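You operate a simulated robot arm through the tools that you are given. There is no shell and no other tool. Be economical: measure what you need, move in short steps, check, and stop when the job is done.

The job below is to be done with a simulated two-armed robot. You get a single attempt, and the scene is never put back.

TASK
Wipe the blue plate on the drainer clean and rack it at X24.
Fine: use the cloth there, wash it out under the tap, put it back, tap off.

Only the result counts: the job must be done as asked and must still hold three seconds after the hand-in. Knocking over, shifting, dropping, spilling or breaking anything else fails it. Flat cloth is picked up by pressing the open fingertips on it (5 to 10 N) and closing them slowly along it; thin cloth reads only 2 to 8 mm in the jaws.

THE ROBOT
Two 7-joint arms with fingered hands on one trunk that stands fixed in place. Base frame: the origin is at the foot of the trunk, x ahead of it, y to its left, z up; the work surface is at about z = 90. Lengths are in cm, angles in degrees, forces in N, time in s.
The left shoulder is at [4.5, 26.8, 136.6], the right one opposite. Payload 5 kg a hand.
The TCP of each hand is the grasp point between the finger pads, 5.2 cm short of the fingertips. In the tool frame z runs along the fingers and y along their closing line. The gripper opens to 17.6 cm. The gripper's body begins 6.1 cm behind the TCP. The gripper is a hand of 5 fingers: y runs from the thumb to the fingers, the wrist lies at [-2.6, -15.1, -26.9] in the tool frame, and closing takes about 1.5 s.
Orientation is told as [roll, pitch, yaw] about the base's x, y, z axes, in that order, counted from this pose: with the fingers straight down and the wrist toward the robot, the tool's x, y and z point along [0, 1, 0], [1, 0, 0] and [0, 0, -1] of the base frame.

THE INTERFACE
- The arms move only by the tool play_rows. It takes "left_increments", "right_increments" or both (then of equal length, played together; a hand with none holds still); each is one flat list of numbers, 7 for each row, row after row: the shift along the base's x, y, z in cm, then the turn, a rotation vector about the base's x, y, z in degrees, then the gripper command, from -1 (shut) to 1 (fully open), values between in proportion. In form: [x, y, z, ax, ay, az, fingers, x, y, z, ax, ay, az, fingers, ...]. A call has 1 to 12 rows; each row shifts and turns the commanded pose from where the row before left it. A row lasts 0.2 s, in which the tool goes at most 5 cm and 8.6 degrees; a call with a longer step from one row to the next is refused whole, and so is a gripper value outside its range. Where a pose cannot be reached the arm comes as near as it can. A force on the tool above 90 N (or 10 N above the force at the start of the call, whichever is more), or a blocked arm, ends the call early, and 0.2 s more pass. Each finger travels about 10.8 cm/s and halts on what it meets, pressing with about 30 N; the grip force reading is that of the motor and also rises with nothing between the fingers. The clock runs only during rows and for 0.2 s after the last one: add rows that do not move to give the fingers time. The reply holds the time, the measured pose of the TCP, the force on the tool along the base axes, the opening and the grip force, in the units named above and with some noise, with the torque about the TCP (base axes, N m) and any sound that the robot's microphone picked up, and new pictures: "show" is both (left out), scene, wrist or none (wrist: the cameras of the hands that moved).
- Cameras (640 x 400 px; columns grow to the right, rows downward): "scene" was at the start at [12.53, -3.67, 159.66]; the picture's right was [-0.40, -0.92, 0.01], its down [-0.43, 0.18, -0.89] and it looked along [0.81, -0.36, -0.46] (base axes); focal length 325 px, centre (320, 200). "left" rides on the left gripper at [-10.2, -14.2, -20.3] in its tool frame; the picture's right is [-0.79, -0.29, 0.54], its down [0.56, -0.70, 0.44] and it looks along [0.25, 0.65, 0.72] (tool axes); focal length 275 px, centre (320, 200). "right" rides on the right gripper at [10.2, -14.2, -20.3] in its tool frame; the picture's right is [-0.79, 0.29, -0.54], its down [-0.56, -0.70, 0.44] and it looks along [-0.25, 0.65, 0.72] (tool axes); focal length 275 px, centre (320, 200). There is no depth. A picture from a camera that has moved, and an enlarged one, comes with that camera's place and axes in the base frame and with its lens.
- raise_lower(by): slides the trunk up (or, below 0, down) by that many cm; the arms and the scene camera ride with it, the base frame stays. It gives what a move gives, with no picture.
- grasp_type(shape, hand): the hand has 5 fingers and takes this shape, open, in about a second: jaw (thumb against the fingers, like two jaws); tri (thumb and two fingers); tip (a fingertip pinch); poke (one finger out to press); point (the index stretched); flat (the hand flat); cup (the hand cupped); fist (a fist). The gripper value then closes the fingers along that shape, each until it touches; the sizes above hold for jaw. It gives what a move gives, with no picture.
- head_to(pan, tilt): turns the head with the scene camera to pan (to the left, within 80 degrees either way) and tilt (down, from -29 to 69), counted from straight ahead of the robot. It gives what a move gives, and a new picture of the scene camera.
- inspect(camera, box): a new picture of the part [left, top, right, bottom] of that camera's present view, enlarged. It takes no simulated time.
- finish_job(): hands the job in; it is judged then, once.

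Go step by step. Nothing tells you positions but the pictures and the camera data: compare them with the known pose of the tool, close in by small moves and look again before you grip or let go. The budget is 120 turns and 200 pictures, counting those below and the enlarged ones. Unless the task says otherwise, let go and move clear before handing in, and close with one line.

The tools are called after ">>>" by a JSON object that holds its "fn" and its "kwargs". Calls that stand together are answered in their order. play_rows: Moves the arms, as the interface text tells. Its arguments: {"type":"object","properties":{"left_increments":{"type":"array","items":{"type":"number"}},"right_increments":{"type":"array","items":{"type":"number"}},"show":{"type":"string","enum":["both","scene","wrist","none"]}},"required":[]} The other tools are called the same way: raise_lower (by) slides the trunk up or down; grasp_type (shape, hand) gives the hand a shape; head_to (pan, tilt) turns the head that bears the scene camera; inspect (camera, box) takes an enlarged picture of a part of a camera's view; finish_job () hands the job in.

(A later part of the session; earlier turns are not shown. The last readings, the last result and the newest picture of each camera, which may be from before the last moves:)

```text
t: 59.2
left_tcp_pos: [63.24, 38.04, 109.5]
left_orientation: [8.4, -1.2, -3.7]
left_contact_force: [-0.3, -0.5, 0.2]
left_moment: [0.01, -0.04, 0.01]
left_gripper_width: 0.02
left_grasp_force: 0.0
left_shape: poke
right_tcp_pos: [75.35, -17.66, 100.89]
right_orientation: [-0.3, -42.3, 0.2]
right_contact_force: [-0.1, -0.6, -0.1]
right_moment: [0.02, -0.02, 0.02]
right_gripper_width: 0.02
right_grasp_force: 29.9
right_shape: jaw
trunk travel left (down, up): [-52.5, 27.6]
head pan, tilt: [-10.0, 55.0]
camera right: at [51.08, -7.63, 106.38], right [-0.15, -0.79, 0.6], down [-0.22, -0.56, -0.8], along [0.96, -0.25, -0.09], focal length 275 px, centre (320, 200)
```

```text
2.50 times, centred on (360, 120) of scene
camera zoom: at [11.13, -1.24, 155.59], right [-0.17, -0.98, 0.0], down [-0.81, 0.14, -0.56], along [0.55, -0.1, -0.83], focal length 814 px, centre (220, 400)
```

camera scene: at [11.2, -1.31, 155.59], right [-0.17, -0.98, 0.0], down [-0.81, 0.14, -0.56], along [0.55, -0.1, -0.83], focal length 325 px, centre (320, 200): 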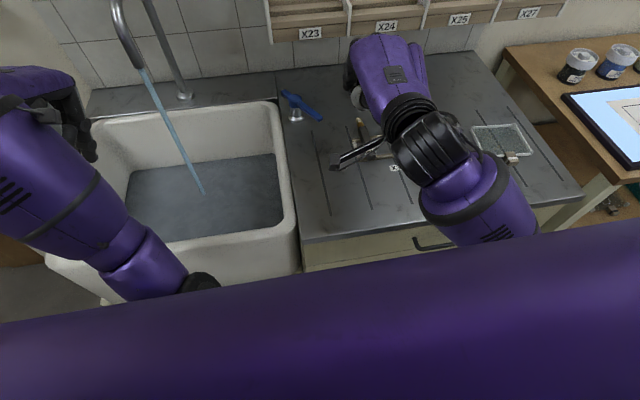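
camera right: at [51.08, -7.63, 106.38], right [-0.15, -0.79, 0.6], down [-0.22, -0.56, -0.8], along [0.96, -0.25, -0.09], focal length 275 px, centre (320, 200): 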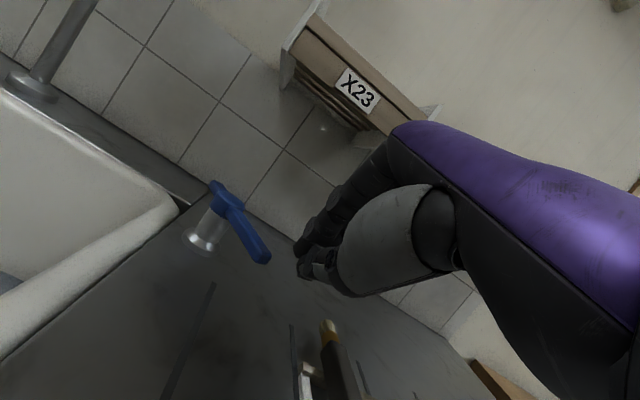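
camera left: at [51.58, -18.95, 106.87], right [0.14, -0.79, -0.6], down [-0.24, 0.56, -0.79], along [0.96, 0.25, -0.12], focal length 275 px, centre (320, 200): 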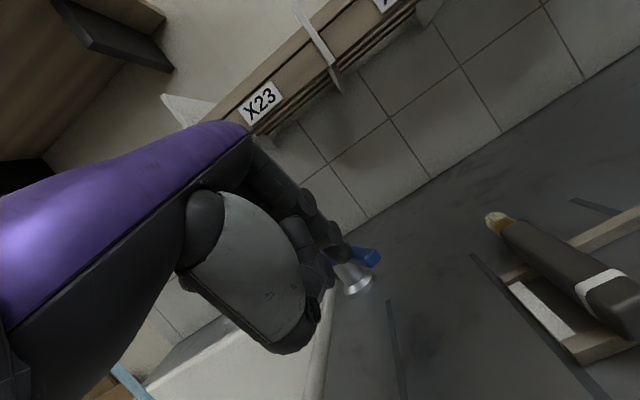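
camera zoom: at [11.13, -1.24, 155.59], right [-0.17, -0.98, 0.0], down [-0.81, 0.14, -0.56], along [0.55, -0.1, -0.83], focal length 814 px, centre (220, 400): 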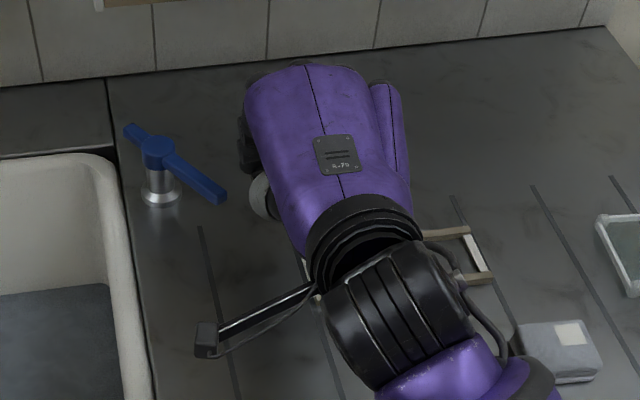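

The fingers are level with the lever, to its right. I push it leftward in small steps.

>>> {"fn": "play_rows", "kwargs": {"right_increments": [0, 1.3, 0, 0, 0, 0, -1, 0, 1.3, 0, 0, 0, 0, -1, 0, 1, 0, 0, 0, 0, -1, 0, 1, 0, 0, 0, 0, -1, 0, 1, 0, 0, 0, 0, -1, 0, 0.8, 0, 0, 0, 0, -1], "show": "wrist"}}

>>> {"fn": "inspect", "kwargs": {"camera": "scene", "box": [100, 40, 340, 230]}}

```text
t: 60.6
left_tcp_pos: [63.28, 38.08, 109.39]
left_orientation: [8.4, -1.3, -3.7]
left_contact_force: [0.3, 0.6, -0.4]
left_moment: [-0.04, 0.02, -0.02]
left_gripper_width: 0.02
left_grasp_force: 0.1
left_shape: poke
right_tcp_pos: [75.47, -11.4, 101.26]
right_orientation: [-0.4, -42.4, 0.5]
right_contact_force: [0.9, 0.1, 0.1]
right_moment: [-0.04, -0.02, -0.01]
right_gripper_width: 0.0
right_grasp_force: 29.8
right_shape: jaw
trunk travel left (down, up): [-52.5, 27.6]
head pan, tilt: [-10.0, 55.0]
camera right: at [51.22, -1.22, 106.64], right [-0.15, -0.79, 0.6], down [-0.22, -0.56, -0.8], along [0.96, -0.25, -0.09], focal length 275 px, centre (320, 200)
```

right: 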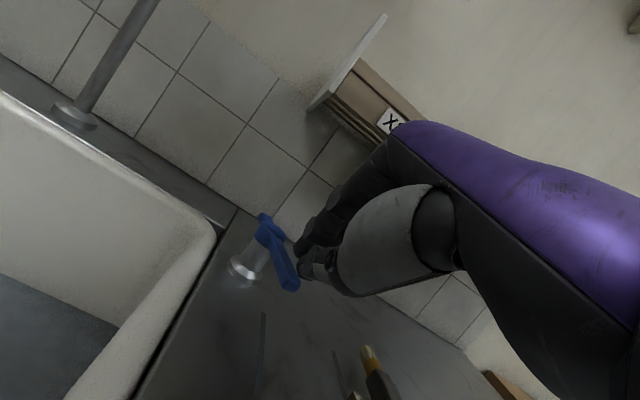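

```text
2.11 times, centred on (220, 135) of scene
camera zoom: at [11.2, -1.19, 155.58], right [-0.17, -0.98, 0.0], down [-0.81, 0.14, -0.56], along [0.55, -0.1, -0.83], focal length 685 px, centre (530, 337)
```

zoom: 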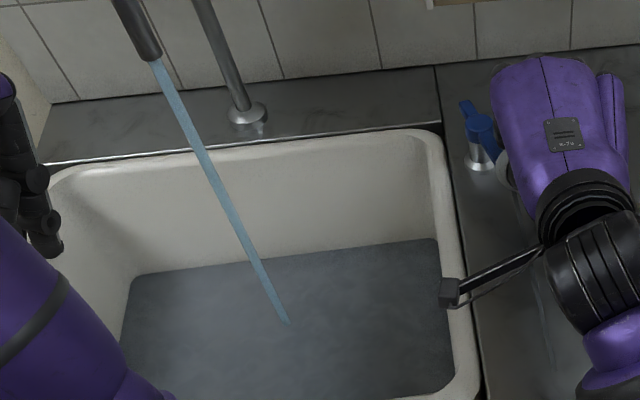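

Water is still running with the lever about 15° from its original angle. I push on gently.

>>> {"fn": "play_rows", "kwargs": {"right_increments": [0, 0.8, 0, 0, 0, 0, -1, 0, 0.8, 0, 0, 0, 0, -1, 0, 0.5, 0, 0, 0, 0, -1, 0, 0, 0, 0, 0, 0, -1], "show": "wrist"}}

>>> {"fn": "inspect", "kwargs": {"camera": "scene", "box": [100, 40, 340, 230]}}

```text
t: 61.6
left_tcp_pos: [63.31, 37.98, 109.31]
left_orientation: [8.4, -1.3, -3.7]
left_contact_force: [-0.3, 0.1, 0.0]
left_moment: [0.0, -0.01, 0.05]
left_gripper_width: 0.0
left_grasp_force: 0.1
left_shape: poke
right_tcp_pos: [75.57, -9.35, 101.37]
right_orientation: [-0.4, -42.4, 0.2]
right_contact_force: [0.2, -0.8, -0.1]
right_moment: [0.01, -0.05, 0.04]
right_gripper_width: 0.0
right_grasp_force: 29.8
right_shape: jaw
trunk travel left (down, up): [-52.5, 27.6]
head pan, tilt: [-10.0, 55.0]
camera right: at [51.28, 0.73, 106.72], right [-0.15, -0.79, 0.6], down [-0.22, -0.56, -0.8], along [0.96, -0.25, -0.09], focal length 275 px, centre (320, 200)
```

right: 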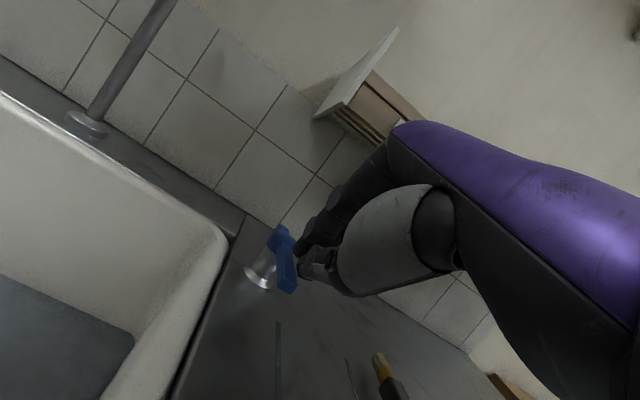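

```text
2.11 times, centred on (220, 135) of scene
camera zoom: at [11.2, -1.24, 155.58], right [-0.17, -0.98, 0.0], down [-0.81, 0.14, -0.56], along [0.55, -0.1, -0.83], focal length 685 px, centre (530, 337)
```

zoom: 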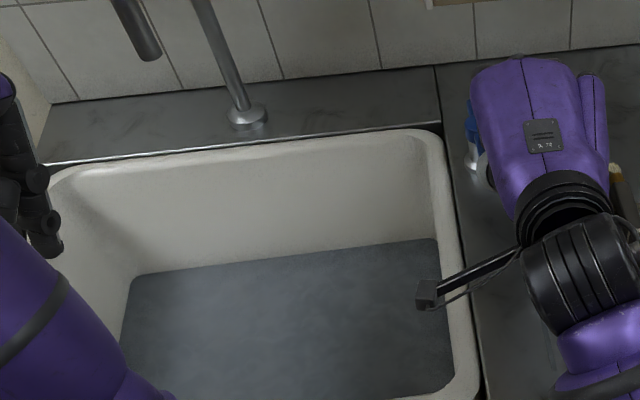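

The tap is off. I nudge the lever slightly further to its original angle, then back the hand out and up.

>>> {"fn": "play_rows", "kwargs": {"right_increments": [0, 0.7, 0, 0, 0, 0, -1, 0, -1, 0, 0, 0, 0, -1, -2, -1.5, 1, 0, 0, 0, -1, -2.5, -2, 3, 0, 0, 0, -1, -1, -3, 3, 0, 4, 0, -1, 0, -4, 1, 0, 6, 0, -1, 0, -4.5, 0, 0, 6, 0, -1, 0, -4.5, 0, 0, 6, 0, -1, 0, -4.5, 0, 0, 6, 0, -1], "show": "scene"}}

>>> {"fn": "inspect", "kwargs": {"camera": "scene", "box": [100, 20, 420, 220]}}

```text
t: 63.6
left_tcp_pos: [63.27, 38.09, 109.4]
left_orientation: [8.5, -1.2, -3.6]
left_contact_force: [0.4, -0.8, 0.8]
left_moment: [0.16, 0.06, 0.01]
left_gripper_width: 0.0
left_grasp_force: 0.1
left_shape: poke
right_tcp_pos: [70.49, -33.45, 109.07]
right_orientation: [0.0, -14.1, 0.4]
right_contact_force: [0.3, -1.9, -1.7]
right_moment: [0.11, -0.07, 0.07]
right_gripper_width: 0.0
right_grasp_force: 30.0
right_shape: jaw
trunk travel left (down, up): [-52.5, 27.6]
head pan, tilt: [-10.0, 55.0]
camera scene: at [11.23, -1.35, 155.57], right [-0.17, -0.98, 0.0], down [-0.81, 0.14, -0.56], along [0.55, -0.1, -0.83], focal length 325 px, centre (320, 200)
```

scene: 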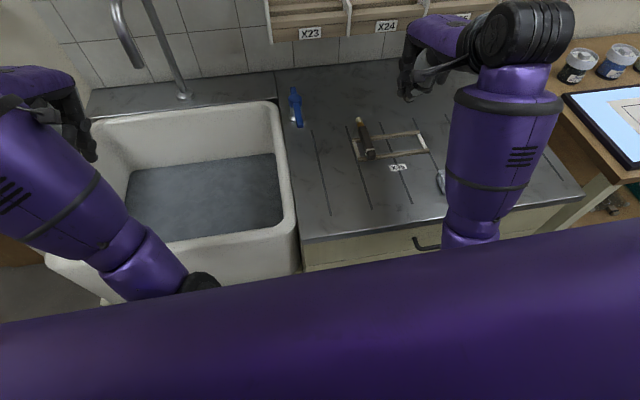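

```text
2.00 times, centred on (260, 120) of scene
camera zoom: at [11.23, -1.35, 155.57], right [-0.17, -0.98, 0.0], down [-0.81, 0.14, -0.56], along [0.55, -0.1, -0.83], focal length 651 px, centre (440, 360)
```

zoom: 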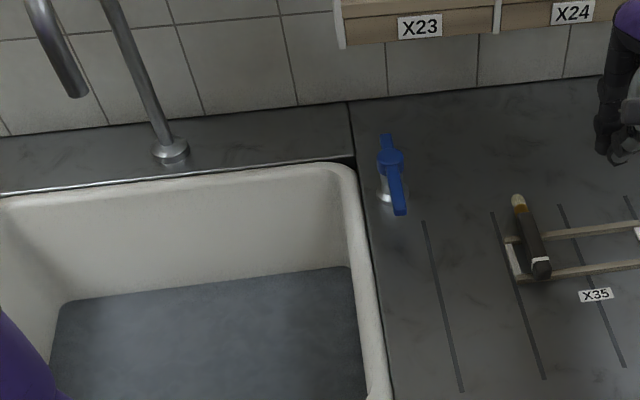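

The tap is off and the lever is as it was. Next I'll grip the plate lengthwise—thumb on the handle's front, fingers on the far edge. I move above it with the hand open.

>>> {"fn": "play_rows", "kwargs": {"right_increments": [-0.5, -4, 1.5, 0, 7, 0, 0, -0.5, -4, 1, 0, 7, 0, 0.5, -0.5, -4.5, 0.5, 0, 0, 0, 1, -0.5, -4.5, 0, 0, 0, 0, 1, -1, -4.5, 0, 0, 0, 0, 1, -1, -4, 0, 0, 0, 0, 1, 0, 0, 0, 0, 0, 0, 1, 0, 0, 0, 0, 0, 0, 1], "show": "both"}}

>>> {"fn": "inspect", "kwargs": {"camera": "scene", "box": [430, 80, 550, 200]}}

```text
t: 65.4
left_tcp_pos: [63.26, 38.09, 109.37]
left_orientation: [8.3, -1.4, -3.7]
left_contact_force: [-0.9, 1.1, -0.2]
left_moment: [-0.14, -0.04, -0.04]
left_gripper_width: 0.01
left_grasp_force: 0.0
left_shape: poke
right_tcp_pos: [66.05, -58.85, 112.42]
right_orientation: [-0.3, -0.3, 0.3]
right_contact_force: [0.1, 1.0, 1.5]
right_moment: [-0.13, -0.02, -0.02]
right_gripper_width: 17.56
right_grasp_force: 0.2
right_shape: jaw
trunk travel left (down, up): [-52.5, 27.6]
head pan, tilt: [-10.0, 55.0]
camera scene: at [11.16, -1.08, 155.58], right [-0.17, -0.98, 0.0], down [-0.81, 0.14, -0.56], along [0.55, -0.1, -0.83], focal length 325 px, centre (320, 200)
camera right: at [51.66, -48.77, 132.46], right [0.29, -0.79, 0.54], down [-0.7, -0.56, -0.44], along [0.66, -0.25, -0.71], focal length 275 px, centre (320, 200)
```

scene: 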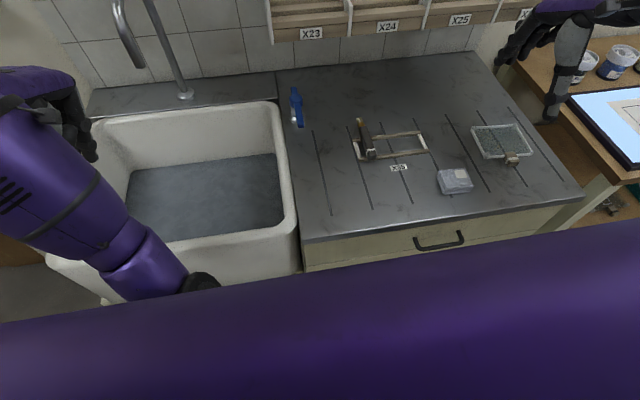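
right: 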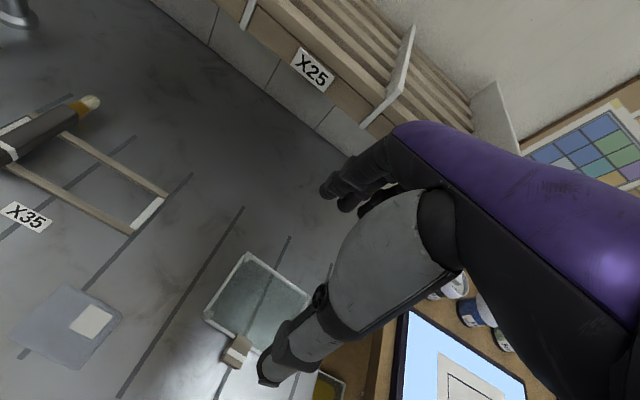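

```text
3.33 times, centred on (490, 140) of scene
camera zoom: at [11.16, -1.08, 155.58], right [-0.17, -0.98, 0.0], down [-0.81, 0.14, -0.56], along [0.55, -0.1, -0.83], focal length 1085 px, centre (-247, 400)
```

zoom: 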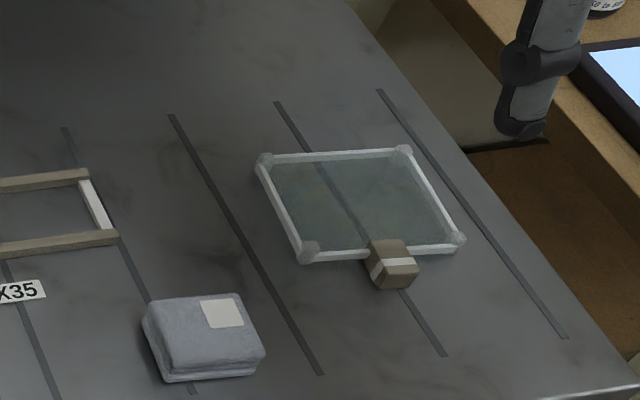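

The plate is turned about −5.5°, spanning x 58.5 (handle front) to 72.4, with the handle at y≈-61.8. I yaw to match and descend to just above.

>>> {"fn": "play_rows", "kwargs": {"right_increments": [-0.5, -1, -2, 0, 0, -5.5, 1, -0.5, -1, -4, 0, 0, 0, 1, -0.4, -0.2, -4, 0, 0, 0, 1, 0, 0, -3.4, 0, 0, 0, 1, 0, 0, 0, 0, 0, 0, 1], "show": "wrist"}}

>>> {"fn": "inspect", "kwargs": {"camera": "scene", "box": [430, 80, 550, 200]}}

>>> {"fn": "inspect", "kwargs": {"camera": "right", "box": [160, 160, 440, 400]}}

```text
t: 66.6
left_tcp_pos: [63.31, 38.05, 109.37]
left_orientation: [8.3, -1.2, -3.7]
left_contact_force: [-0.4, 0.7, -0.3]
left_moment: [-0.05, -0.04, -0.04]
left_gripper_width: 0.0
left_grasp_force: 0.1
left_shape: poke
right_tcp_pos: [64.46, -61.07, 98.96]
right_orientation: [-0.2, -0.3, -5.1]
right_contact_force: [-0.1, 0.6, 0.2]
right_moment: [-0.05, -0.03, -0.01]
right_gripper_width: 17.58
right_grasp_force: 0.2
right_shape: jaw
trunk travel left (down, up): [-52.5, 27.6]
head pan, tilt: [-10.0, 55.0]
camera right: at [51.16, -49.63, 119.11], right [0.21, -0.81, 0.54], down [-0.75, -0.49, -0.44], along [0.63, -0.31, -0.71], focal length 275 px, centre (320, 200)
```

right: 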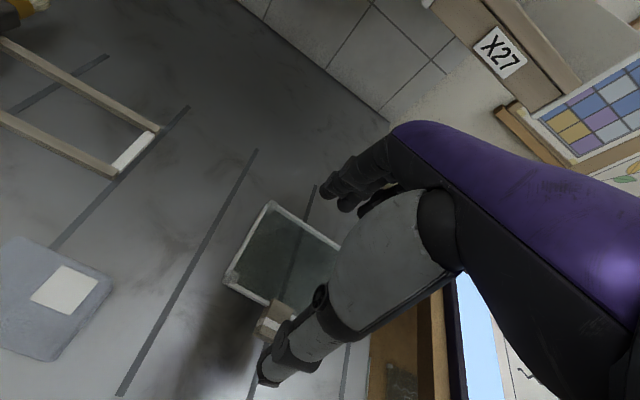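

```text
3.33 times, centred on (490, 140) of scene
camera zoom: at [11.15, -1.15, 155.59], right [-0.17, -0.98, 0.0], down [-0.81, 0.14, -0.56], along [0.55, -0.1, -0.83], focal length 1085 px, centre (-247, 400)
```

zoom: 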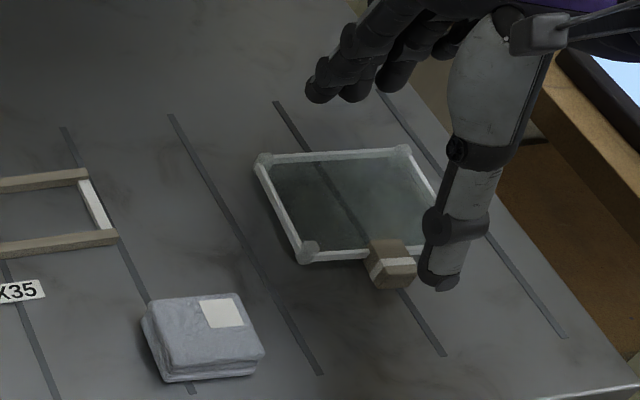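

```text
1.67 times, centred on (300, 280) of right
camera zoom: at [51.16, -49.63, 119.11], right [0.21, -0.81, 0.54], down [-0.75, -0.49, -0.44], along [0.63, -0.31, -0.71], focal length 459 px, centre (353, 67)
```

zoom: 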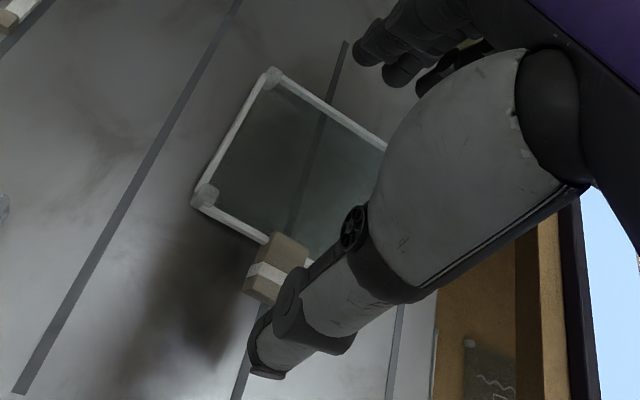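

The jaw's four fingers sit off-centre from the thumb. I'll try the tri shape (thumb + two fingers) after rising a little, and see how wide it opens.

>>> {"fn": "play_rows", "kwargs": {"right_increments": [0, 0, 4, 0, 0, 0, 1], "show": "none"}}

>>> {"fn": "grasp_type", "kwargs": {"shape": "tri", "hand": "right"}}

>>> {"fn": "inspect", "kwargs": {"camera": "scene", "box": [430, 60, 570, 200]}}

>>> {"fn": "inspect", "kwargs": {"camera": "right", "box": [160, 160, 440, 400]}}

```text
t: 67.0
left_tcp_pos: [63.27, 38.15, 109.45]
left_orientation: [8.3, -1.3, -3.7]
left_contact_force: [-1.4, 1.2, 0.0]
left_moment: [-0.13, -0.1, -0.04]
left_gripper_width: 0.0
left_grasp_force: 0.1
left_shape: poke
right_tcp_pos: [64.67, -60.87, 103.0]
right_orientation: [-0.1, -0.3, -5.2]
right_contact_force: [-1.3, 1.9, -0.7]
right_moment: [-0.22, -0.14, -0.08]
right_gripper_width: 17.59
right_grasp_force: 0.0
right_shape: jaw
trunk travel left (down, up): [-52.5, 27.6]
head pan, tilt: [-10.0, 55.0]
```

```text
t: 67.9
left_tcp_pos: [63.22, 37.97, 109.32]
left_orientation: [8.4, -1.3, -3.7]
left_contact_force: [-0.5, 0.3, 0.7]
left_moment: [0.02, 0.01, 0.02]
left_gripper_width: 0.01
left_grasp_force: 0.0
left_shape: poke
right_tcp_pos: [64.73, -61.01, 102.88]
right_orientation: [-0.1, -0.3, -5.2]
right_contact_force: [-0.2, 0.6, 0.0]
right_moment: [0.02, -0.04, -0.04]
right_gripper_width: 17.6
right_grasp_force: 0.1
right_shape: tri
trunk travel left (down, up): [-52.5, 27.6]
head pan, tilt: [-10.0, 55.0]
```

```text
2.86 times, centred on (500, 130) of scene
camera zoom: at [11.18, -1.24, 155.58], right [-0.17, -0.98, 0.0], down [-0.81, 0.14, -0.56], along [0.55, -0.1, -0.83], focal length 930 px, centre (-194, 400)
```

zoom: 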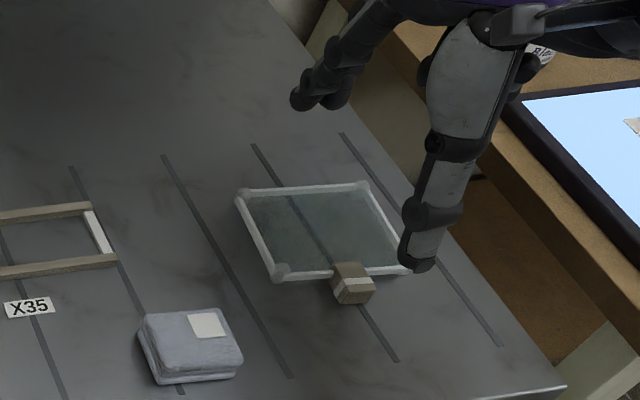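

```text
1.67 times, centred on (300, 280) of right
camera zoom: at [51.39, -49.59, 123.1], right [0.21, -0.81, 0.54], down [-0.75, -0.49, -0.44], along [0.63, -0.31, -0.71], focal length 459 px, centre (353, 67)
```

zoom: 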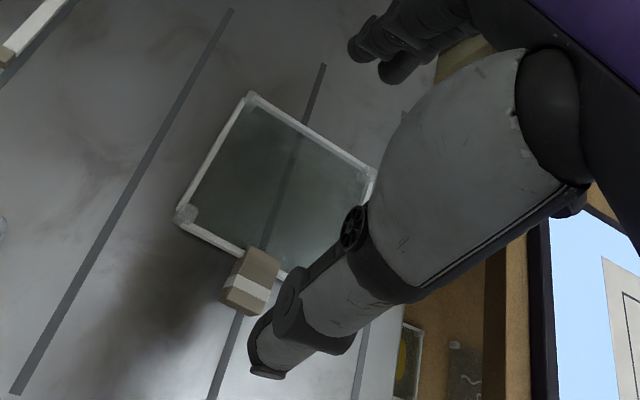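

Tri opens just as wide with the fingers nearly opposing the thumb. I shift 0.9 cm right and descend with the tips just above the surface.

>>> {"fn": "play_rows", "kwargs": {"right_increments": [0, -0.9, -2, 0, 0, 0, 1, 0, 0, -3, 0, 0, 0, 1, 0, 0, -2, 0, 0, 0, 0.9, 0, 0, 0, 0, 0, 0, 0.8], "show": "none"}}

>>> {"fn": "inspect", "kwargs": {"camera": "scene", "box": [430, 80, 550, 200]}}

>>> {"fn": "inspect", "kwargs": {"camera": "right", "box": [160, 160, 440, 400]}}

```text
t: 68.9
left_tcp_pos: [63.27, 38.1, 109.39]
left_orientation: [8.4, -1.3, -3.8]
left_contact_force: [0.5, 0.3, 0.5]
left_moment: [-0.05, -0.05, -0.01]
left_gripper_width: 0.0
left_grasp_force: 0.0
left_shape: poke
right_tcp_pos: [64.67, -61.95, 96.04]
right_orientation: [-0.2, -0.3, -5.2]
right_contact_force: [0.7, 0.6, 0.8]
right_moment: [-0.06, 0.0, -0.02]
right_gripper_width: 15.86
right_grasp_force: 0.0
right_shape: tri
trunk travel left (down, up): [-52.5, 27.6]
head pan, tilt: [-10.0, 55.0]
```

```text
3.33 times, centred on (490, 140) of scene
camera zoom: at [11.2, -1.18, 155.58], right [-0.17, -0.98, 0.0], down [-0.81, 0.14, -0.56], along [0.55, -0.1, -0.83], focal length 1085 px, centre (-247, 400)
```

zoom: 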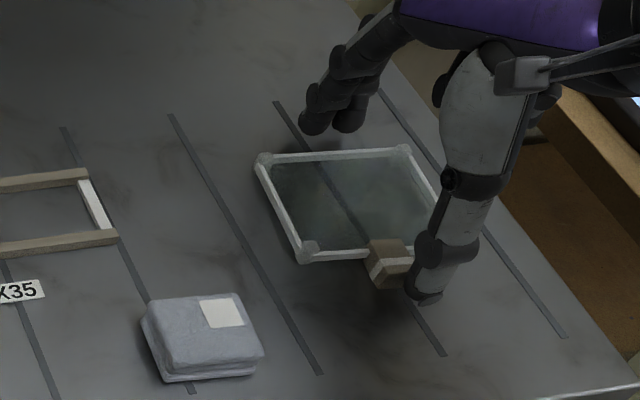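

```text
1.67 times, centred on (300, 280) of right
camera zoom: at [51.25, -50.55, 116.29], right [0.21, -0.81, 0.54], down [-0.75, -0.49, -0.44], along [0.63, -0.31, -0.71], focal length 459 px, centre (353, 67)
```

zoom: 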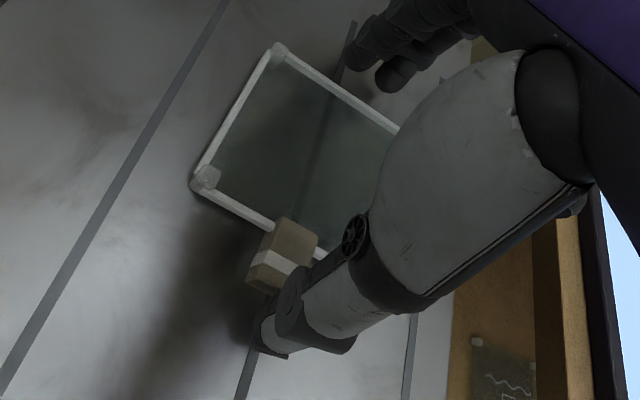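

Both sides are aligned. I shift 0.5 cm right and close step by step.

>>> {"fn": "play_rows", "kwargs": {"right_increments": [0, -0.5, -0.2, 0, 0, 0, 0.7, 0, 0, 0, 0, 0, 0, 0.6, 0, 0, 0, 0, 0, 0, 0.5, 0, 0, 0, 0, 0, 0, 0.4, 0, 0, 0, 0, 0, 0, 0.3, 0, 0, 0, 0, 0, 0, 0.2, 0, 0, 0, 0, 0, 0, 0.1, 0, 0, 0, 0, 0, 0, 0, 0, 0, 0, 0, 0, 0, 0], "show": "none"}}

>>> {"fn": "inspect", "kwargs": {"camera": "scene", "box": [430, 80, 550, 200]}}

>>> {"fn": "inspect", "kwargs": {"camera": "right", "box": [160, 160, 440, 400]}}

```text
t: 70.9
left_tcp_pos: [63.21, 38.05, 109.39]
left_orientation: [8.4, -1.3, -3.8]
left_contact_force: [-0.6, 0.5, 0.8]
left_moment: [0.01, 0.01, 0.0]
left_gripper_width: 0.0
left_grasp_force: 0.0
left_shape: poke
right_tcp_pos: [64.59, -62.56, 95.82]
right_orientation: [-0.2, -0.2, -5.2]
right_contact_force: [-2.0, 0.1, 3.0]
right_moment: [-0.02, -0.3, 0.04]
right_gripper_width: 13.26
right_grasp_force: 30.4
right_shape: tri
trunk travel left (down, up): [-52.5, 27.6]
head pan, tilt: [-10.0, 55.0]
```

```text
3.33 times, centred on (490, 140) of scene
camera zoom: at [11.16, -1.2, 155.59], right [-0.17, -0.98, 0.0], down [-0.81, 0.14, -0.56], along [0.55, -0.1, -0.83], focal length 1085 px, centre (-247, 400)
```

zoom: 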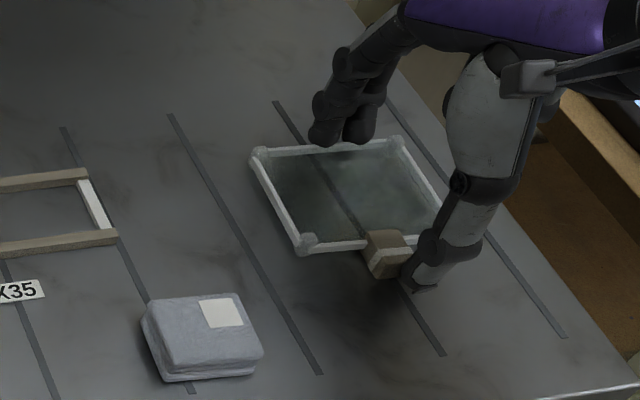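

```text
1.67 times, centred on (300, 280) of right
camera zoom: at [51.22, -51.09, 116.0], right [0.21, -0.81, 0.54], down [-0.75, -0.49, -0.44], along [0.63, -0.31, -0.71], focal length 459 px, centre (353, 67)
```

zoom: 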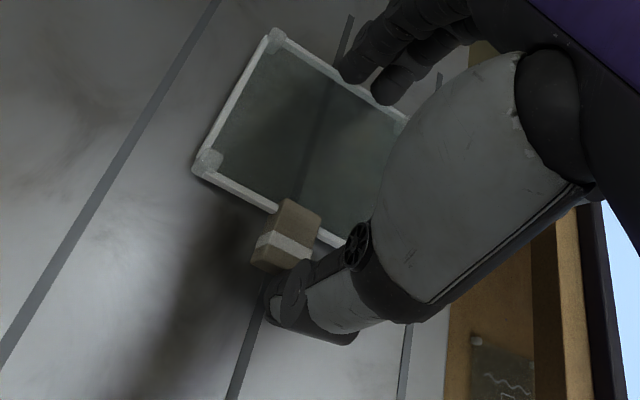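

It's gripped at 13.3 cm, 30 N. I lift slightly to test.

>>> {"fn": "play_rows", "kwargs": {"right_increments": [0, 0, 0.6, 0, 0, 0, -0.1, 0, 0, 1, 0, 0, 0, -0.1, 0, 0, 1.5, 0, 0, 0, -0.1, 0, 0, 0, 0, 0, 0, -0.1], "show": "none"}}

>>> {"fn": "inspect", "kwargs": {"camera": "scene", "box": [430, 80, 550, 200]}}

>>> {"fn": "inspect", "kwargs": {"camera": "right", "box": [160, 160, 440, 400]}}

```text
t: 71.9
left_tcp_pos: [63.23, 37.93, 109.38]
left_orientation: [8.4, -1.2, -3.7]
left_contact_force: [-0.3, 0.2, -0.8]
left_moment: [0.08, 0.01, 0.01]
left_gripper_width: 0.0
left_grasp_force: 0.1
left_shape: poke
right_tcp_pos: [64.63, -62.68, 98.67]
right_orientation: [-0.2, -0.2, -5.3]
right_contact_force: [0.5, 0.4, -1.4]
right_moment: [0.0, 0.04, 0.05]
right_gripper_width: 12.61
right_grasp_force: 29.7
right_shape: tri
trunk travel left (down, up): [-52.5, 27.6]
head pan, tilt: [-10.0, 55.0]
```

```text
3.33 times, centred on (490, 140) of scene
camera zoom: at [11.23, -1.27, 155.57], right [-0.17, -0.98, 0.0], down [-0.81, 0.14, -0.56], along [0.55, -0.1, -0.83], focal length 1085 px, centre (-247, 400)
```

zoom: 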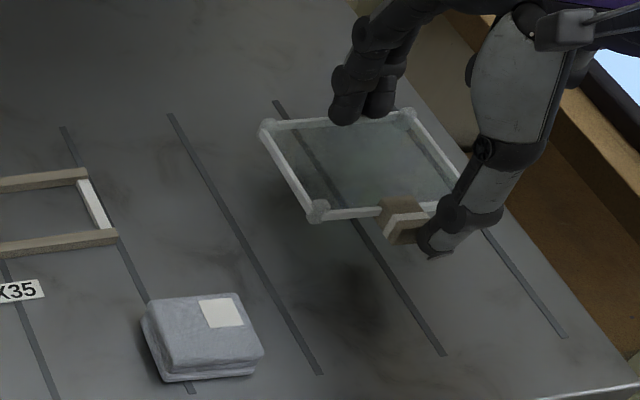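

```text
1.67 times, centred on (300, 280) of right
camera zoom: at [51.31, -51.28, 119.01], right [0.21, -0.81, 0.54], down [-0.75, -0.49, -0.44], along [0.63, -0.31, -0.71], focal length 459 px, centre (353, 67)
```

zoom: 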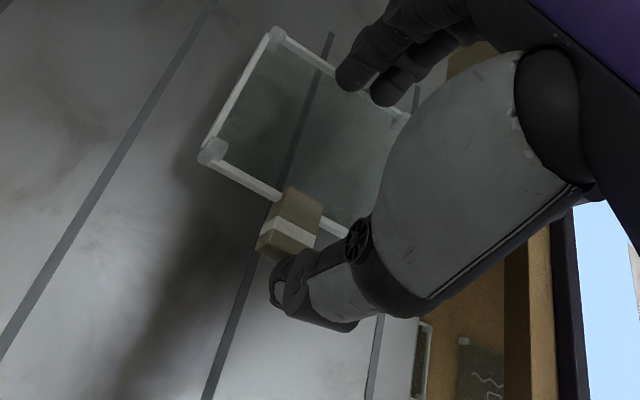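

It lifted, but the handle appears to have tilted and the width fell to 12.6 cm. I look closer before going on.

>>> {"fn": "inspect", "kwargs": {"camera": "scene", "box": [470, 95, 530, 145]}}

>>> {"fn": "inspect", "kwargs": {"camera": "right", "box": [240, 160, 350, 320]}}

```text
8.00 times, centred on (500, 120) of scene
camera zoom: at [11.23, -1.27, 155.57], right [-0.17, -0.98, 0.0], down [-0.81, 0.14, -0.56], along [0.55, -0.1, -0.83], focal length 2603 px, centre (-1120, 840)
```

zoom: 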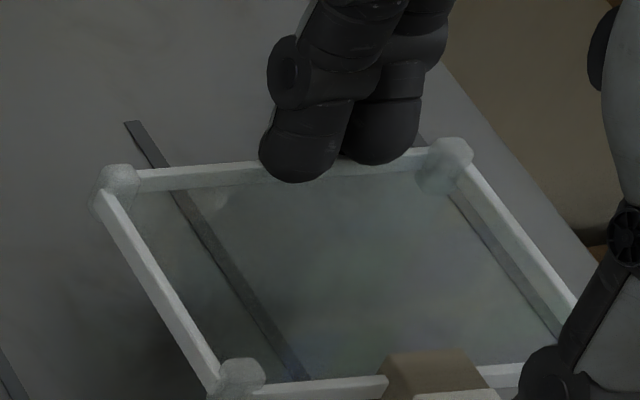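

```text
2.50 times, centred on (295, 240) of right
camera zoom: at [51.31, -51.28, 119.01], right [0.21, -0.81, 0.54], down [-0.75, -0.49, -0.44], along [0.63, -0.31, -0.71], focal length 688 px, centre (382, 100)
```

zoom: 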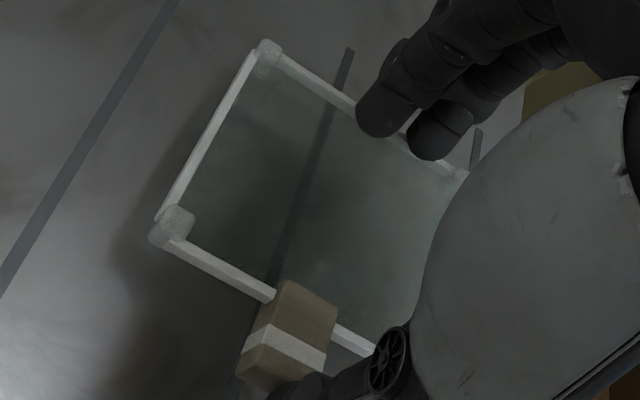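

The fingertips ride too high on the far rim for a secure grip. I set it back down, open a little, go lower and regrip.

>>> {"fn": "play_rows", "kwargs": {"right_increments": [0, 0, -1.5, 0, 0, 0, -0.1, 0, 0, -1, 0, 0, 0, -0.1, 0, 0, -0.5, 0, 0, 0, -0.1, 0, 0, 0, 0, 0, 0, 0.3, 0, 0, 0, 0, 0, 0, 0.65, 0, 0, 0, 0, 0, 0, 0.8, 0, 0, 0, 0, 0, 0, 0.8, 0, 0, -0.3, 0, 0, 0, 0.8, 0, 0, -0.3, 0, 0, 0, 0.8, 0, 0, 0, 0, 0, 0, 0.8], "show": "none"}}

>>> {"fn": "inspect", "kwargs": {"camera": "scene", "box": [450, 90, 550, 190]}}

>>> {"fn": "inspect", "kwargs": {"camera": "right", "box": [200, 160, 400, 340]}}

```text
t: 74.1
left_tcp_pos: [62.88, 38.41, 109.52]
left_orientation: [8.2, -1.5, -3.7]
left_contact_force: [-0.3, -0.4, 0.1]
left_moment: [-0.01, 0.03, -0.01]
left_gripper_width: 0.0
left_grasp_force: 0.1
left_shape: poke
right_tcp_pos: [64.45, -62.34, 96.2]
right_orientation: [-0.3, -1.1, -5.1]
right_contact_force: [-21.6, 0.7, 77.1]
right_moment: [0.48, -4.81, 0.17]
right_gripper_width: 15.48
right_grasp_force: 0.1
right_shape: tri
trunk travel left (down, up): [-52.5, 27.6]
head pan, tilt: [-10.0, 55.0]
```

```text
4.00 times, centred on (500, 140) of scene
camera zoom: at [10.54, -0.82, 155.67], right [-0.17, -0.98, 0.0], down [-0.81, 0.14, -0.57], along [0.56, -0.1, -0.82], focal length 1302 px, centre (-400, 440)
```

zoom: 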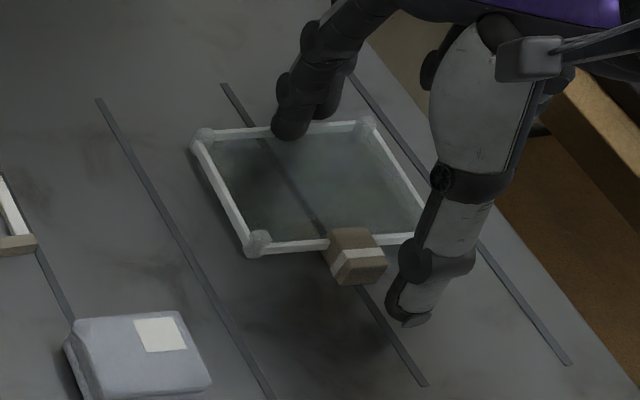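

```text
2.22 times, centred on (300, 250) of right
camera zoom: at [50.76, -50.94, 116.16], right [0.2, -0.81, 0.55], down [-0.74, -0.49, -0.45], along [0.64, -0.32, -0.7], focal length 612 px, centre (364, 89)
```

zoom: 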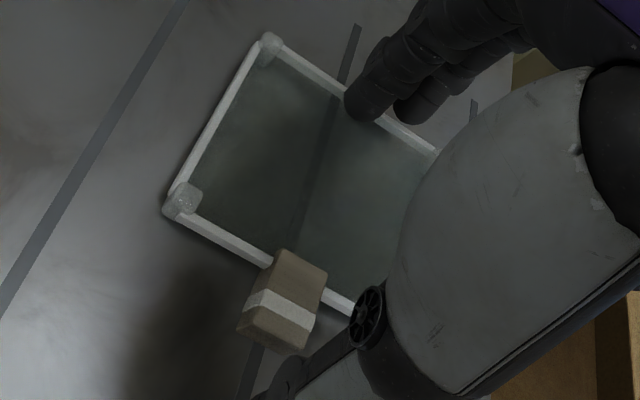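

The fingers are pressing on top of the far rim (77 N). I raise at once and re-measure.

>>> {"fn": "play_rows", "kwargs": {"right_increments": [0, 0, 1.5, 0, 0, 0, 0.8, 0, 0, 2, 0, 0, 0, 1, 0, 0, 0, 0, 0, 0, 1], "show": "none"}}

>>> {"fn": "inspect", "kwargs": {"camera": "scene", "box": [450, 90, 550, 190]}}

>>> {"fn": "inspect", "kwargs": {"camera": "right", "box": [200, 160, 400, 340]}}

```text
t: 74.9
left_tcp_pos: [63.27, 37.9, 109.4]
left_orientation: [8.4, -1.4, -3.6]
left_contact_force: [0.7, -0.2, -0.8]
left_moment: [0.06, 0.05, 0.03]
left_gripper_width: 0.0
left_grasp_force: 0.1
left_shape: poke
right_tcp_pos: [64.48, -62.56, 98.45]
right_orientation: [-0.1, 0.0, -5.1]
right_contact_force: [0.7, -0.7, 0.6]
right_moment: [0.09, 0.01, -0.02]
right_gripper_width: 17.58
right_grasp_force: 0.0
right_shape: tri
trunk travel left (down, up): [-52.5, 27.6]
head pan, tilt: [-10.0, 55.0]
```

```text
4.00 times, centred on (500, 140) of scene
camera zoom: at [11.18, -1.26, 155.56], right [-0.17, -0.98, 0.0], down [-0.81, 0.14, -0.56], along [0.55, -0.1, -0.83], focal length 1302 px, centre (-400, 440)
```

zoom: 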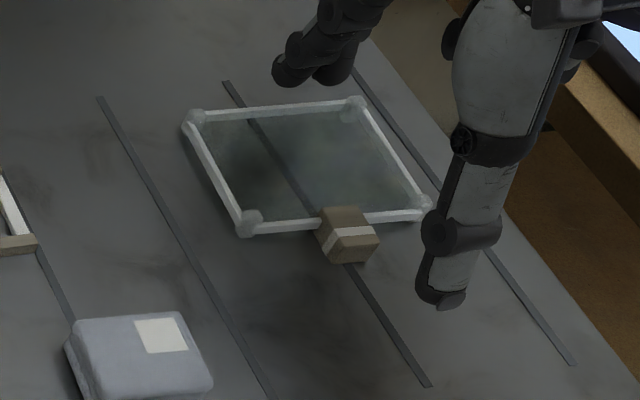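

```text
2.22 times, centred on (300, 250) of right
camera zoom: at [51.25, -51.17, 118.69], right [0.21, -0.81, 0.54], down [-0.75, -0.49, -0.44], along [0.63, -0.31, -0.71], focal length 612 px, centre (364, 89)
```

zoom: 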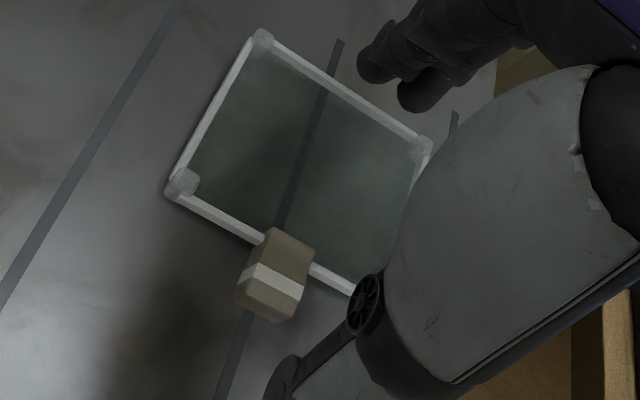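

The plate is intact and flat, now 3.7 cm further forward (handle front x≈62.1, far edge ≈76.3). I re-centre over it and lower until the tips lightly touch the board.

>>> {"fn": "play_rows", "kwargs": {"right_increments": [2, 0, 0.5, 0, 0, 0.5, 1, 2, 0.2, 0, 0, 0, 0.5, 1, 0, 0, -1.5, 0, 0, 0, 1, 0, 0, -1.2, 0, 0, 0, 1, 0, 0, -0.6, 0, 0, 0, 1, 0, 0, 0, 0, 0, 0, 0.9], "show": "none"}}

>>> {"fn": "inspect", "kwargs": {"camera": "scene", "box": [450, 90, 550, 190]}}

>>> {"fn": "inspect", "kwargs": {"camera": "right", "box": [200, 160, 400, 340]}}

```text
t: 76.3
left_tcp_pos: [63.22, 38.12, 109.34]
left_orientation: [8.4, -1.2, -3.7]
left_contact_force: [0.6, -0.5, -0.5]
left_moment: [-0.01, 0.02, -0.01]
left_gripper_width: 0.0
left_grasp_force: 0.0
left_shape: poke
right_tcp_pos: [68.69, -62.33, 95.62]
right_orientation: [-0.2, -0.2, -4.2]
right_contact_force: [1.0, 1.2, 0.0]
right_moment: [-0.02, 0.0, 0.01]
right_gripper_width: 16.71
right_grasp_force: 0.1
right_shape: tri
trunk travel left (down, up): [-52.5, 27.6]
head pan, tilt: [-10.0, 55.0]
```

```text
4.00 times, centred on (500, 140) of scene
camera zoom: at [11.23, -1.21, 155.58], right [-0.17, -0.98, 0.0], down [-0.81, 0.14, -0.56], along [0.55, -0.1, -0.83], focal length 1302 px, centre (-400, 440)
```

zoom: 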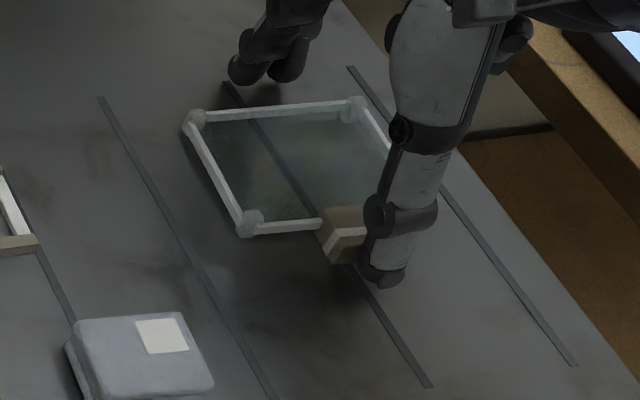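

```text
2.22 times, centred on (300, 250) of right
camera zoom: at [55.03, -51.17, 115.87], right [0.23, -0.81, 0.54], down [-0.74, -0.51, -0.44], along [0.63, -0.3, -0.71], focal length 612 px, centre (364, 89)
```

zoom: 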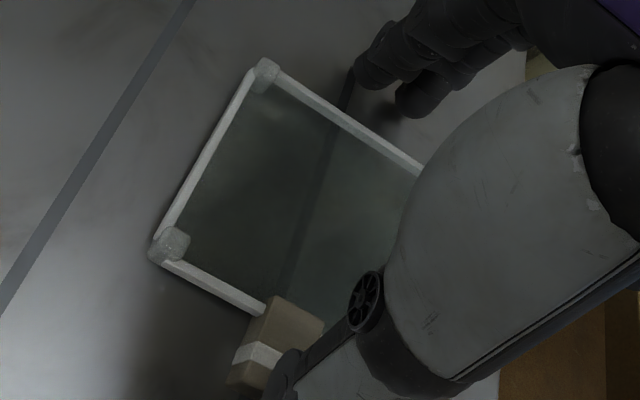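

No contact yet at TCP 95.6, so the spread tips are higher than thought. I lower further in small steps.

>>> {"fn": "play_rows", "kwargs": {"right_increments": [0, 0, -0.5, 0, 0, 0, 0.9, 0, 0, -0.4, 0, 0, 0, 0.9, 0, 0, 0, 0, 0, 0, 0.9], "show": "none"}}

```text
t: 77.1
left_tcp_pos: [63.24, 38.11, 109.48]
left_orientation: [8.3, -1.3, -3.7]
left_contact_force: [-0.3, 0.3, 0.1]
left_moment: [0.04, 0.02, -0.02]
left_gripper_width: 0.01
left_grasp_force: 0.0
left_shape: poke
right_tcp_pos: [68.56, -62.37, 95.33]
right_orientation: [-0.2, -0.5, -4.1]
right_contact_force: [-2.1, -0.6, 14.4]
right_moment: [-0.43, -1.31, -0.12]
right_gripper_width: 16.64
right_grasp_force: 0.1
right_shape: tri
trunk travel left (down, up): [-52.5, 27.6]
head pan, tilt: [-10.0, 55.0]
```

The fingertips touch the board at 95.35. I ease up slightly and close from here.

>>> {"fn": "play_rows", "kwargs": {"right_increments": [0, 0, 0.25, 0, 0, 0, 0.85, 0, 0, 0, 0, 0, 0, 0.75, 0, 0, 0, 0, 0, 0, 0.65, 0, 0, 0, 0, 0, 0, 0.55, 0, 0, 0, 0, 0, 0, 0.5, 0, 0, 0, 0, 0, 0, 0.45, 0, 0, 0, 0, 0, 0, 0.4, 0, 0, 0, 0, 0, 0, 0.35], "show": "none"}}

>>> {"fn": "inspect", "kwargs": {"camera": "scene", "box": [450, 90, 550, 190]}}

>>> {"fn": "inspect", "kwargs": {"camera": "right", "box": [200, 160, 400, 340]}}

```text
t: 78.9
left_tcp_pos: [63.11, 38.06, 109.4]
left_orientation: [8.3, -1.3, -3.7]
left_contact_force: [0.0, -1.1, 0.0]
left_moment: [-0.02, 0.01, 0.02]
left_gripper_width: 0.02
left_grasp_force: 0.1
left_shape: poke
right_tcp_pos: [68.52, -62.32, 95.43]
right_orientation: [-0.2, -0.2, -4.1]
right_contact_force: [1.7, -0.6, 14.9]
right_moment: [-0.17, -0.34, 0.08]
right_gripper_width: 13.46
right_grasp_force: 30.0
right_shape: tri
trunk travel left (down, up): [-52.5, 27.6]
head pan, tilt: [-10.0, 55.0]
```

```text
4.00 times, centred on (500, 140) of scene
camera zoom: at [11.11, -1.14, 155.59], right [-0.17, -0.98, 0.0], down [-0.81, 0.14, -0.56], along [0.55, -0.1, -0.83], focal length 1302 px, centre (-400, 440)
```

zoom: 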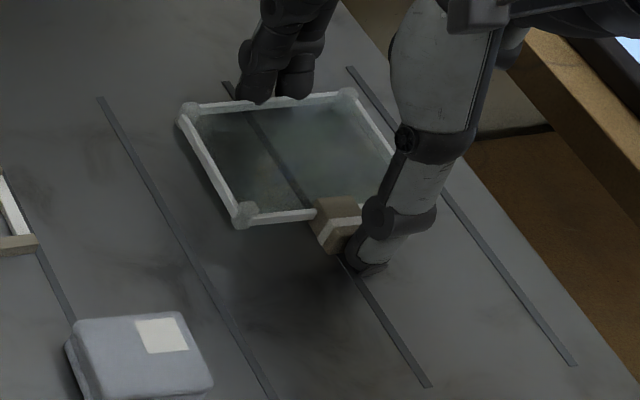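

```text
2.22 times, centred on (300, 250) of right
camera zoom: at [54.99, -51.13, 115.53], right [0.23, -0.81, 0.54], down [-0.74, -0.51, -0.44], along [0.63, -0.3, -0.71], focal length 612 px, centre (364, 89)
```

zoom: 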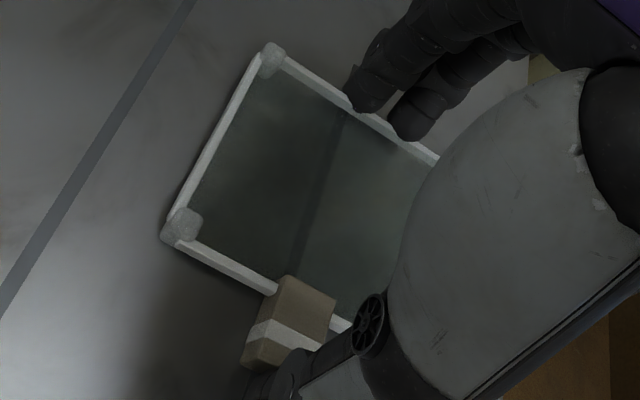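

Better seated (13.46 cm). I lift slightly and compare.

>>> {"fn": "play_rows", "kwargs": {"right_increments": [0, 0, 0.4, 0, 0, 0, 0.2, 0, 0, 0.5, 0, 0, 0, 0.2, 0, 0, 0.6, 0, 0, 0, 0.2, 0, 0, 0, 0, 0, 0, 0.2], "show": "none"}}

>>> {"fn": "inspect", "kwargs": {"camera": "scene", "box": [450, 90, 550, 190]}}

>>> {"fn": "inspect", "kwargs": {"camera": "right", "box": [200, 160, 400, 340]}}

```text
t: 79.9
left_tcp_pos: [63.27, 37.89, 109.34]
left_orientation: [8.5, -1.2, -3.7]
left_contact_force: [0.2, -0.3, 0.0]
left_moment: [0.01, 0.01, -0.03]
left_gripper_width: 0.01
left_grasp_force: 0.2
left_shape: poke
right_tcp_pos: [68.65, -62.46, 96.56]
right_orientation: [-0.2, -0.3, -4.2]
right_contact_force: [0.3, -0.1, -0.7]
right_moment: [-0.01, 0.03, -0.04]
right_gripper_width: 13.43
right_grasp_force: 29.7
right_shape: tri
trunk travel left (down, up): [-52.5, 27.6]
head pan, tilt: [-10.0, 55.0]
```

```text
4.00 times, centred on (500, 140) of scene
camera zoom: at [11.22, -1.23, 155.57], right [-0.17, -0.98, 0.0], down [-0.81, 0.14, -0.56], along [0.55, -0.1, -0.83], focal length 1302 px, centre (-400, 440)
```

zoom: 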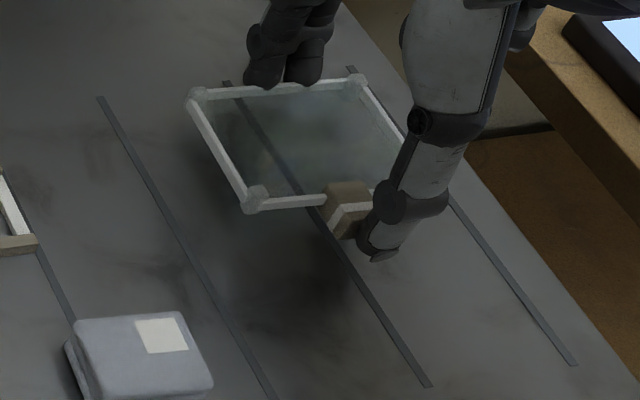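

```text
2.22 times, centred on (300, 250) of right
camera zoom: at [55.09, -51.24, 116.86], right [0.23, -0.81, 0.54], down [-0.74, -0.51, -0.44], along [0.63, -0.3, -0.71], focal length 612 px, centre (364, 89)
```

zoom: 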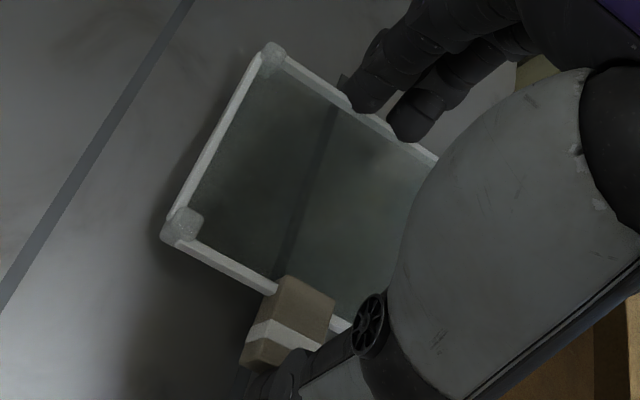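

The grip is stable now (13.43 cm, plate moves with the hand). I raise it well above rack height.

>>> {"fn": "play_rows", "kwargs": {"right_increments": [0, 0, 2, 0, 0, 0, 0.2, 0, 0, 3.5, 0, 0, 1, 0.2, 0, 0, 4, 0, 0, 1, 0.2, 0, 0, 4, 0, 0, 1.2, 0.2, 0, 0, 4, 0, 0, 1, 0.2, 0, 0, 4, 0, 0, 0, 0.2, 0, 0, 4, 0, 0, 0, 0.2, 0, 0, 4, 0, 0, 0, 0.2, 0, 0, 4, 0, 0, 0, 0.2, 0, 0, 3, 0, 0, 0, 0.2, 0, 0, 2, 0, 0, 0, 0.2], "show": "wrist"}}

>>> {"fn": "head_to", "kwargs": {"pan": -20, "tilt": 28}}

```text
t: 82.3
left_tcp_pos: [63.25, 38.09, 109.32]
left_orientation: [8.4, -1.4, -3.7]
left_contact_force: [-1.2, 0.6, 0.5]
left_moment: [-0.03, -0.05, 0.03]
left_gripper_width: 0.02
left_grasp_force: 0.0
left_shape: poke
right_tcp_pos: [68.37, -62.35, 135.44]
right_orientation: [-0.3, -0.2, 0.1]
right_contact_force: [-0.5, 1.7, -2.6]
right_moment: [-0.1, 0.02, 0.0]
right_gripper_width: 13.46
right_grasp_force: 30.4
right_shape: tri
trunk travel left (down, up): [-52.5, 27.6]
head pan, tilt: [-10.0, 55.0]
camera right: at [54.11, -52.17, 155.56], right [0.29, -0.79, 0.54], down [-0.7, -0.56, -0.44], along [0.65, -0.25, -0.71], focal length 275 px, centre (320, 200)
```

right: 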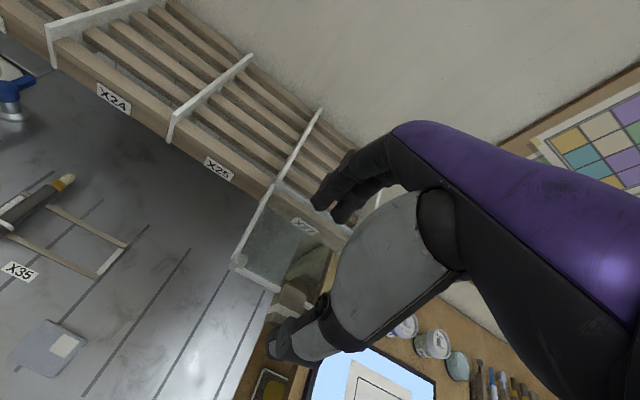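

```text
t: 83.2
left_tcp_pos: [63.23, 38.05, 109.35]
left_orientation: [8.3, -1.2, -3.7]
left_contact_force: [0.1, 0.4, 0.4]
left_moment: [-0.01, -0.01, 0.0]
left_gripper_width: 0.0
left_grasp_force: 0.0
left_shape: poke
right_tcp_pos: [68.33, -62.35, 135.33]
right_orientation: [-0.1, -0.2, 0.0]
right_contact_force: [-0.6, -0.2, -1.1]
right_moment: [-0.07, 0.03, 0.01]
right_gripper_width: 13.43
right_grasp_force: 30.7
right_shape: tri
trunk travel left (down, up): [-52.5, 27.6]
head pan, tilt: [-20.0, 28.0]
camera scene: at [12.73, -3.09, 159.47], right [-0.34, -0.94, 0.0], down [-0.45, 0.16, -0.88], along [0.82, -0.3, -0.48], focal length 325 px, centre (320, 200)
```

scene: 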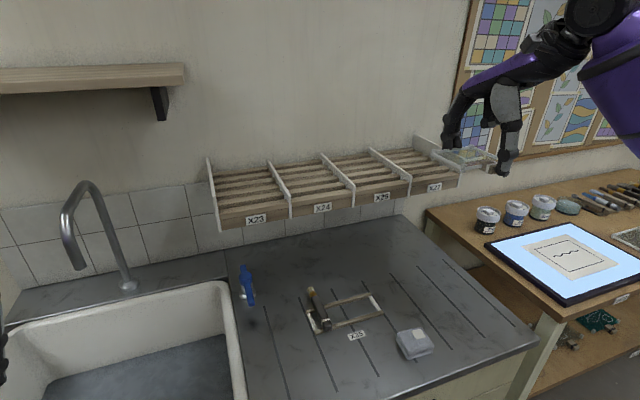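

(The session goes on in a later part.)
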